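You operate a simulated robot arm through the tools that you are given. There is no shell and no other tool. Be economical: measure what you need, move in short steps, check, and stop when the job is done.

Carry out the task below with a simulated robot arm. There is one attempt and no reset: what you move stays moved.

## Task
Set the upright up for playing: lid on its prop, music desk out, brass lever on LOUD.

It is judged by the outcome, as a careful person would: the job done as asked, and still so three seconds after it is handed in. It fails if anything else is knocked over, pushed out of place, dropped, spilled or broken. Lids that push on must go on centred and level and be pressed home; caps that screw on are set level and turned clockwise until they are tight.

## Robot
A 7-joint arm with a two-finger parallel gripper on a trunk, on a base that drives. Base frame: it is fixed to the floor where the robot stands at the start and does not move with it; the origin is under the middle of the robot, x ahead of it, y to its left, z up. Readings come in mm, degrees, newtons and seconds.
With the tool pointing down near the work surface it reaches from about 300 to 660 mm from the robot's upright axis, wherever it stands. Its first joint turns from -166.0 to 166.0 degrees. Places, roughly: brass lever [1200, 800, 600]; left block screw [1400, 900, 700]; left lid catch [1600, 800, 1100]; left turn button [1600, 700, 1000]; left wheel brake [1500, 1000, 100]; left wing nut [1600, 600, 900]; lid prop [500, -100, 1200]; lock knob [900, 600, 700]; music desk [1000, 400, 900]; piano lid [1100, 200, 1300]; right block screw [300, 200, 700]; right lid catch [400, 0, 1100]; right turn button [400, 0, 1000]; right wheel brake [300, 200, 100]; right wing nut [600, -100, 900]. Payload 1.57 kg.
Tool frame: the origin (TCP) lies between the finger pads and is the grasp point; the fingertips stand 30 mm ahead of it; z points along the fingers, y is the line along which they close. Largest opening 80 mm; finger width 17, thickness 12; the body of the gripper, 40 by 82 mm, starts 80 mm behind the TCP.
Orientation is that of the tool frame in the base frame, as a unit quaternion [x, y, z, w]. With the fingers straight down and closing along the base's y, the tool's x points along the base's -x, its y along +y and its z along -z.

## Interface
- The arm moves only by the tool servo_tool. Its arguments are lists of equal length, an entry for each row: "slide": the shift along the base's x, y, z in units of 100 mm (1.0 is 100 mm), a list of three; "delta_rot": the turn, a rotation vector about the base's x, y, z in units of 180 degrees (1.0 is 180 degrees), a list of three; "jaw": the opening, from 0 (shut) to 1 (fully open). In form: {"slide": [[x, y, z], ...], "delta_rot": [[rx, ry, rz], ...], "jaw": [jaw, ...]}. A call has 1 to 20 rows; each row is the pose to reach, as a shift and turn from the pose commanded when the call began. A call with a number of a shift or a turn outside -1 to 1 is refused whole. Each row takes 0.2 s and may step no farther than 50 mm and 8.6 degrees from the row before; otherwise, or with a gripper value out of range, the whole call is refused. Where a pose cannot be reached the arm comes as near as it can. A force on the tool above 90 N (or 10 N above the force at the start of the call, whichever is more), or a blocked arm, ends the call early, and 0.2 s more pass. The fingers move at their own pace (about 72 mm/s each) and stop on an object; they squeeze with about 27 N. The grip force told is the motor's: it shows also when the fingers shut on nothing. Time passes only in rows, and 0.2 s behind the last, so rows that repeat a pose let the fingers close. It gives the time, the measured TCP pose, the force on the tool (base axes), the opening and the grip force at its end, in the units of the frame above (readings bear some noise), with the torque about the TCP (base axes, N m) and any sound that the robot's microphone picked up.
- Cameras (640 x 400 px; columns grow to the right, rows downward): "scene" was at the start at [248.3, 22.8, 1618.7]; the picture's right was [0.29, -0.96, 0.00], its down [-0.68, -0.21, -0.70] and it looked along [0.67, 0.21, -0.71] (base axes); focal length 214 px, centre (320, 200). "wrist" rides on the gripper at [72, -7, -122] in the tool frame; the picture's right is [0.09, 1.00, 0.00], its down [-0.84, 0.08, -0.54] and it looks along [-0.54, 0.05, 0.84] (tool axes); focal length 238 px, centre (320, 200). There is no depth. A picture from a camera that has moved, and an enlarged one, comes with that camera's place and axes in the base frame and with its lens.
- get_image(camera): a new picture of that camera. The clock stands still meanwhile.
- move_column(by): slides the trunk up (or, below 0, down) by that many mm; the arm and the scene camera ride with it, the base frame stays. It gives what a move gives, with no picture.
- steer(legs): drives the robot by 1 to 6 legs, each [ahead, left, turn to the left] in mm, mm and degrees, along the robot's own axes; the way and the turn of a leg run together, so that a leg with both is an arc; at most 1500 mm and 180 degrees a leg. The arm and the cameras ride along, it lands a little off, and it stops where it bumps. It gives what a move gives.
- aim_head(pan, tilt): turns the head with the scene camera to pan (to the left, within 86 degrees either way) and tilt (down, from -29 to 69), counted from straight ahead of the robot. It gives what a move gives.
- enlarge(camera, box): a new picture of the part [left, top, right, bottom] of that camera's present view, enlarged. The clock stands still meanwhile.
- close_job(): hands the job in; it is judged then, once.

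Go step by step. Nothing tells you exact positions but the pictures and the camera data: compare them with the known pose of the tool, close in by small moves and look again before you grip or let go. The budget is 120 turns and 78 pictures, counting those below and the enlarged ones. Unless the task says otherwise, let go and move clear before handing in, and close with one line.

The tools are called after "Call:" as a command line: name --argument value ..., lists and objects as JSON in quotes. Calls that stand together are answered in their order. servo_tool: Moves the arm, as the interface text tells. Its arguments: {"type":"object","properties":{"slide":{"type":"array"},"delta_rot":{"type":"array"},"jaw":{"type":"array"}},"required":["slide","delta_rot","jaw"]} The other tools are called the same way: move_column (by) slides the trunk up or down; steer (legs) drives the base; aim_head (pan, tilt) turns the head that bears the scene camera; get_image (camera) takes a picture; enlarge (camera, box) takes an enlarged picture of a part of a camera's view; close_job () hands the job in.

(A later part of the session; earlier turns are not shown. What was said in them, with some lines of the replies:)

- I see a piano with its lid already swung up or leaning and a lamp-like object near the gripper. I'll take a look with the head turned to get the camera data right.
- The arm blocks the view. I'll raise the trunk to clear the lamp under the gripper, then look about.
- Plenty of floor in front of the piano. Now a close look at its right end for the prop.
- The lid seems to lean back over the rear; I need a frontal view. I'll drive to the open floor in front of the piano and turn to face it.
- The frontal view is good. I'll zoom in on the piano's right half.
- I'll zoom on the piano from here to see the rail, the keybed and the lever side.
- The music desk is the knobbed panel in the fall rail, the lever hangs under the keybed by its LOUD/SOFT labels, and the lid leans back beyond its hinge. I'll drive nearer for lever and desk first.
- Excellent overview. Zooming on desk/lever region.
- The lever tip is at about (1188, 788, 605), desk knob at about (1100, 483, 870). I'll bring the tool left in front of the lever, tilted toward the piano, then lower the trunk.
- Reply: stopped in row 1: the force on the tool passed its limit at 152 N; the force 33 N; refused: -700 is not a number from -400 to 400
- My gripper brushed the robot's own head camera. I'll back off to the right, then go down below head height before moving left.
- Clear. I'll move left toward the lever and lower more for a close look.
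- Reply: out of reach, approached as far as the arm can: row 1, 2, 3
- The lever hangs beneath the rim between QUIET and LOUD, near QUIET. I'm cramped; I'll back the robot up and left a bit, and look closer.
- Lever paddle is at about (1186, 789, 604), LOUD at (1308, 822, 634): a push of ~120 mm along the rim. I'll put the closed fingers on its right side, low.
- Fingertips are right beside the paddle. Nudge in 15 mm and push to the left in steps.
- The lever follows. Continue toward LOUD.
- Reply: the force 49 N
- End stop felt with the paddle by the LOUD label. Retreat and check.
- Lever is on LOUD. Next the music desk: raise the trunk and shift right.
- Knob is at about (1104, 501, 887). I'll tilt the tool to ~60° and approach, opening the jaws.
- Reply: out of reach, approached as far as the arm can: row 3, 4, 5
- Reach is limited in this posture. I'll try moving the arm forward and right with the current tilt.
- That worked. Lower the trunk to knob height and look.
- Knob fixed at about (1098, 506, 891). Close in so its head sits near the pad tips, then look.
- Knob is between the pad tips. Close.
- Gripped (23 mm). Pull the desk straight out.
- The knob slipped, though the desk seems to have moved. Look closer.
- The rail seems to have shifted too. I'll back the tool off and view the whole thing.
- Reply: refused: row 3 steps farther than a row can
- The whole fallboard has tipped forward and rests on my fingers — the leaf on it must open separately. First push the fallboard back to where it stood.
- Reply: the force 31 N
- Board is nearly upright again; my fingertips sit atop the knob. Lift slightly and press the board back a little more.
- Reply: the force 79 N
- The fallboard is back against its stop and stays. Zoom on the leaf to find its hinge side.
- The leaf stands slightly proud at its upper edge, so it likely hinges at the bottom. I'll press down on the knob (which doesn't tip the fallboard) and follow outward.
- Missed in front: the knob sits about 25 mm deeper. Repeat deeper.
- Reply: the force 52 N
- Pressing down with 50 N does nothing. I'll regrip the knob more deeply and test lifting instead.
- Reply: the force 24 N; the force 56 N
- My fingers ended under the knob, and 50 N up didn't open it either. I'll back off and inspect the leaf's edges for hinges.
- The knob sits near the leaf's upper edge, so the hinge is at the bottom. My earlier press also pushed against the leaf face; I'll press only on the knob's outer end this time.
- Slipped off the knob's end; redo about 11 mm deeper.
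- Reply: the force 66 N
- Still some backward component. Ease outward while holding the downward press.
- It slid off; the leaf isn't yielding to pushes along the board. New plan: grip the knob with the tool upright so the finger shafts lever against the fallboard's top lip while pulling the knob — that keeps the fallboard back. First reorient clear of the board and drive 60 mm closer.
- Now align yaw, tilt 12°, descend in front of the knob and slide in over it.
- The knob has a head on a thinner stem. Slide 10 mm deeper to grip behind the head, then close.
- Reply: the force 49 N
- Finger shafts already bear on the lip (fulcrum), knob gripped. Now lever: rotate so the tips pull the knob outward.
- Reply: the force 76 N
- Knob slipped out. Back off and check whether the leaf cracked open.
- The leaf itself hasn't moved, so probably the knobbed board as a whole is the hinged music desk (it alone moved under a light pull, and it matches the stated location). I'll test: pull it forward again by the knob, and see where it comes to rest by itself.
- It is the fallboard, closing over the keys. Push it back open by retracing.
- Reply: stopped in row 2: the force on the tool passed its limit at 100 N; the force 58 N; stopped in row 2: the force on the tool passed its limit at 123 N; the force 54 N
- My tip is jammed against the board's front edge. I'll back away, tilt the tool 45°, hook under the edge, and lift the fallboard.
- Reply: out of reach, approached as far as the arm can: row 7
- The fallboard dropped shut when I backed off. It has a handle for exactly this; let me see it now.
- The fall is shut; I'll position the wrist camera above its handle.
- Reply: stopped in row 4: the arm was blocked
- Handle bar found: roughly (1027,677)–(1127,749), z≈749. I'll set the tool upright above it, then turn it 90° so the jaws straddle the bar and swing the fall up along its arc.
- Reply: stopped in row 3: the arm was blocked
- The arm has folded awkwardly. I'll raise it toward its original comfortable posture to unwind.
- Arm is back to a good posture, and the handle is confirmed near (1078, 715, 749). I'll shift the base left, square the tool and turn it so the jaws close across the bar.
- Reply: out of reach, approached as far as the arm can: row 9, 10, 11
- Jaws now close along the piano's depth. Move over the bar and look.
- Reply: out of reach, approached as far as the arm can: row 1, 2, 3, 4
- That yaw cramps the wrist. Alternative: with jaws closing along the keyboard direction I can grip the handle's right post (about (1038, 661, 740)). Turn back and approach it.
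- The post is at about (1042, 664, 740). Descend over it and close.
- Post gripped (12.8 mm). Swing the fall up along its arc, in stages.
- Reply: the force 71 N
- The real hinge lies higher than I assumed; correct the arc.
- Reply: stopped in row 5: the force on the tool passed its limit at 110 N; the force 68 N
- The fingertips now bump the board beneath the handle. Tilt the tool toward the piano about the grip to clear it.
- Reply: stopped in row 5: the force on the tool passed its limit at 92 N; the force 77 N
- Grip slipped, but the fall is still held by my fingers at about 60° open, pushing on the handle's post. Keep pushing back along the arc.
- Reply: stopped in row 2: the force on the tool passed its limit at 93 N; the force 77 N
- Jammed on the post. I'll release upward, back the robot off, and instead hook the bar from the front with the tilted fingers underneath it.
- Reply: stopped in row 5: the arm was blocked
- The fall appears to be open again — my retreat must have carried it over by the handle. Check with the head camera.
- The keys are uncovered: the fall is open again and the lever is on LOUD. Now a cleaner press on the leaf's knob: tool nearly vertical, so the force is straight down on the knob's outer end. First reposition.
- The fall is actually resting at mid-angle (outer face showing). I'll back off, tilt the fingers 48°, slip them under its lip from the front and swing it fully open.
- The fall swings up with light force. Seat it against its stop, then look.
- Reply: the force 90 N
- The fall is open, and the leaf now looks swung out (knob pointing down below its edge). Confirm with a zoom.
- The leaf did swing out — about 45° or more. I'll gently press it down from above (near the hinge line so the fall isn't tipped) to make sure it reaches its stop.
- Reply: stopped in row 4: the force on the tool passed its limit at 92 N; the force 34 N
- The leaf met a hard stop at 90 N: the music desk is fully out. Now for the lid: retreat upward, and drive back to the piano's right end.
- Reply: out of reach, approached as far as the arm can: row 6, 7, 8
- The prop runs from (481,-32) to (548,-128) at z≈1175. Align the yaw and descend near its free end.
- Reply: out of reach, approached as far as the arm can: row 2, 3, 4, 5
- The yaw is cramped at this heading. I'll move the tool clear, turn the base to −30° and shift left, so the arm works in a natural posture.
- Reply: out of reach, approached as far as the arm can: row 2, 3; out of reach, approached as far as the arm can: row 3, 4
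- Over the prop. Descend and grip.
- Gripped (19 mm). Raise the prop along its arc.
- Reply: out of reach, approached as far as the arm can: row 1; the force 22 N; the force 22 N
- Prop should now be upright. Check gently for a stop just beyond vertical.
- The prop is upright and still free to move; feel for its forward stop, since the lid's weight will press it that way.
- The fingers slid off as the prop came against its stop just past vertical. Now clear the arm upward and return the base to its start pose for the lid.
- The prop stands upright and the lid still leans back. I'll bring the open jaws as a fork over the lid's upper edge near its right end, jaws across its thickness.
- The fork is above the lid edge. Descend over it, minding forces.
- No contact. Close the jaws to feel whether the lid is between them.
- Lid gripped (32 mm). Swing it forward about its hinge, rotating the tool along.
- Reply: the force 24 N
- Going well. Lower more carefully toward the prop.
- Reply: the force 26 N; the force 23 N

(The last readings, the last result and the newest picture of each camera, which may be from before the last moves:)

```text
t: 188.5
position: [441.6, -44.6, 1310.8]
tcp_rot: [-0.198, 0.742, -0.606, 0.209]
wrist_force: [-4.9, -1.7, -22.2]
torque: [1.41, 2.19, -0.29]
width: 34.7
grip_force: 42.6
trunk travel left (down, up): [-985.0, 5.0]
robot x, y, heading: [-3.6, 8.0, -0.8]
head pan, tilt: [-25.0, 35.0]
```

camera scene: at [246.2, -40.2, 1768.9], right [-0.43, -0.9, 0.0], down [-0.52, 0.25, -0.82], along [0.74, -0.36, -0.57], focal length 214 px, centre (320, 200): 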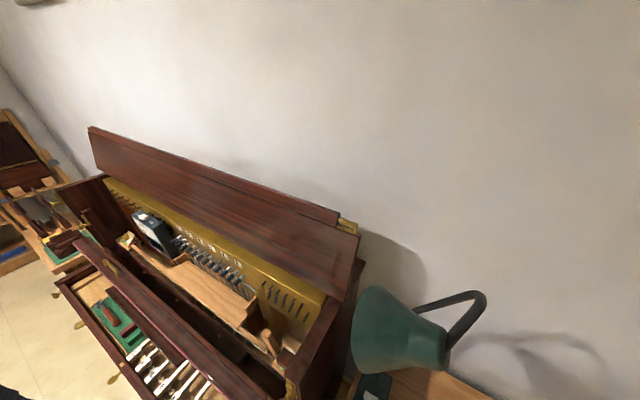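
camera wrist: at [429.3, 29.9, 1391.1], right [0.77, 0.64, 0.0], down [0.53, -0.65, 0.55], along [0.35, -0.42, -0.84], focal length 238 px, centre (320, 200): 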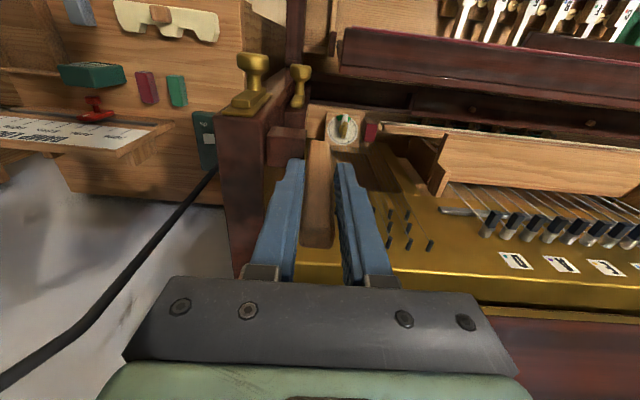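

Call:
servo_tool --slide '[[-0.008, 0.012, -0.033], [-0.016, 0.024, -0.066], [-0.024, 0.035, -0.1], [-0.031, 0.046, -0.133]]' --delta_rot '[[-0.0046, -0.0031, 0], [-0.0092, -0.0062, 0], [-0.0138, -0.0093, 0], [-0.0185, -0.0124, 0]]' --jaw '[0, 0, 0, 0]'

```text
t: 189.5
position: [440.8, -43.5, 1308.6]
tcp_rot: [-0.195, 0.719, -0.629, 0.221]
wrist_force: [19.8, -3.8, 43.3]
torque: [2.04, 1.15, 1.06]
width: 38.0
grip_force: 43.6
out of reach, approached as far as the arm can: row 3, 4
trunk travel left (down, up): [-985.0, 5.0]
robot x, y, heading: [-0.3, 5.6, -0.8]
head pan, tilt: [-25.0, 35.0]
```

Support felt (+43 N): the lid rests on something at the prop's height. Relieve the pressure, then open the jaws.

Call:
servo_tool --slide '[[0.01, -0.01, 0.06], [0.015, -0.02, 0.09], [0.015, -0.02, 0.09]]' --delta_rot '[[0, 0, 0], [0, 0, 0], [0, 0, 0]]' --jaw '[0, 0, 0]'

Call:
servo_tool --slide '[[0, 0, 0], [0, 0, 0], [0, 0, 0], [0, 0, 0]]' --delta_rot '[[0, 0, 0], [0, 0, 0], [0, 0, 0], [0, 0, 0]]' --jaw '[0.6, 0.7, 0.8, 0.8]'

```text
t: 190.3
position: [440.7, -43.1, 1309.8]
tcp_rot: [-0.194, 0.718, -0.631, 0.22]
wrist_force: [14.2, 2.5, 16.4]
torque: [1.72, 1.22, 0.5]
width: 37.7
grip_force: 43.5
trunk travel left (down, up): [-985.0, 5.0]
robot x, y, heading: [-1.7, 4.8, -0.9]
head pan, tilt: [-25.0, 35.0]
```

```text
t: 191.3
position: [438.4, -45.3, 1310.2]
tcp_rot: [-0.191, 0.718, -0.632, 0.219]
wrist_force: [-0.3, 0.3, 0.3]
torque: [0.0, 0.02, -0.01]
width: 64.1
grip_force: 0.0
trunk travel left (down, up): [-985.0, 5.0]
robot x, y, heading: [-7.4, -0.9, -0.7]
head pan, tilt: [-25.0, 35.0]
```

No load on the open jaws: the lid holds by itself. Withdraw straight back.

Call:
servo_tool --slide '[[-0.17, 0.245, 0.033], [-0.34, 0.49, 0.066], [-0.5, 0.74, 0.1], [-0.67, 0.98, 0.13]]' --delta_rot '[[0, 0, 0], [0, 0, 0], [0, 0, 0], [0, 0, 0]]' --jaw '[0.8, 0.8, 0.8, 0.8]'

Call:
steer --legs '[[0, 300, 0]]'

Call:
aim_head --pan -20 --tilt 35

Call:
get_image --camera "scene"

```text
t: 192.3
position: [371.9, 56.5, 1322.7]
tcp_rot: [-0.192, 0.718, -0.633, 0.218]
wrist_force: [-0.9, -0.4, -0.8]
torque: [-0.03, 0.02, 0.01]
width: 63.9
grip_force: 0.1
trunk travel left (down, up): [-985.0, 5.0]
robot x, y, heading: [-1.4, 3.7, -0.5]
head pan, tilt: [-25.0, 35.0]
```

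```text
t: 194.3
position: [377.5, 349.5, 1323.8]
tcp_rot: [-0.189, 0.719, -0.634, 0.214]
wrist_force: [-0.3, 0.3, -0.2]
torque: [-0.06, 0.0, -0.03]
width: 64.1
grip_force: 0.1
trunk travel left (down, up): [-985.0, 5.0]
robot x, y, heading: [5.1, 303.6, -1.3]
head pan, tilt: [-25.0, 35.0]
```

```text
t: 195.0
position: [377.6, 351.6, 1323.5]
tcp_rot: [-0.189, 0.718, -0.634, 0.216]
wrist_force: [-0.1, 0.7, -0.6]
torque: [0.0, 0.0, 0.02]
width: 63.9
grip_force: 0.1
trunk travel left (down, up): [-985.0, 5.0]
robot x, y, heading: [3.1, 300.2, -1.1]
head pan, tilt: [-20.0, 35.0]
```

```text
0 pictures are left
camera scene: at [254.7, 265.6, 1768.9], right [-0.36, -0.93, 0.0], down [-0.53, 0.21, -0.82], along [0.76, -0.3, -0.57], focal length 214 px, centre (320, 200)
```

scene: 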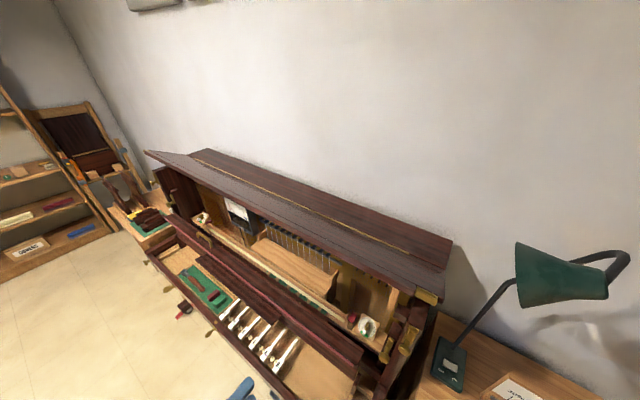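

The last picture shows the lid propped open on its raised stick, the keys uncovered and nothing around the piano knocked over. The arm is clear, so I'm handing in.

Call:
close_job

```text
The job is handed in.
```

The upright is set for playing: the lid rests on its raised prop, the music desk is folded out, and the brass lever is on LOUD. While freeing the desk the fallboard tipped and fell shut over the keys once. I reopened it and saw no damage, and the last picture shows it open.
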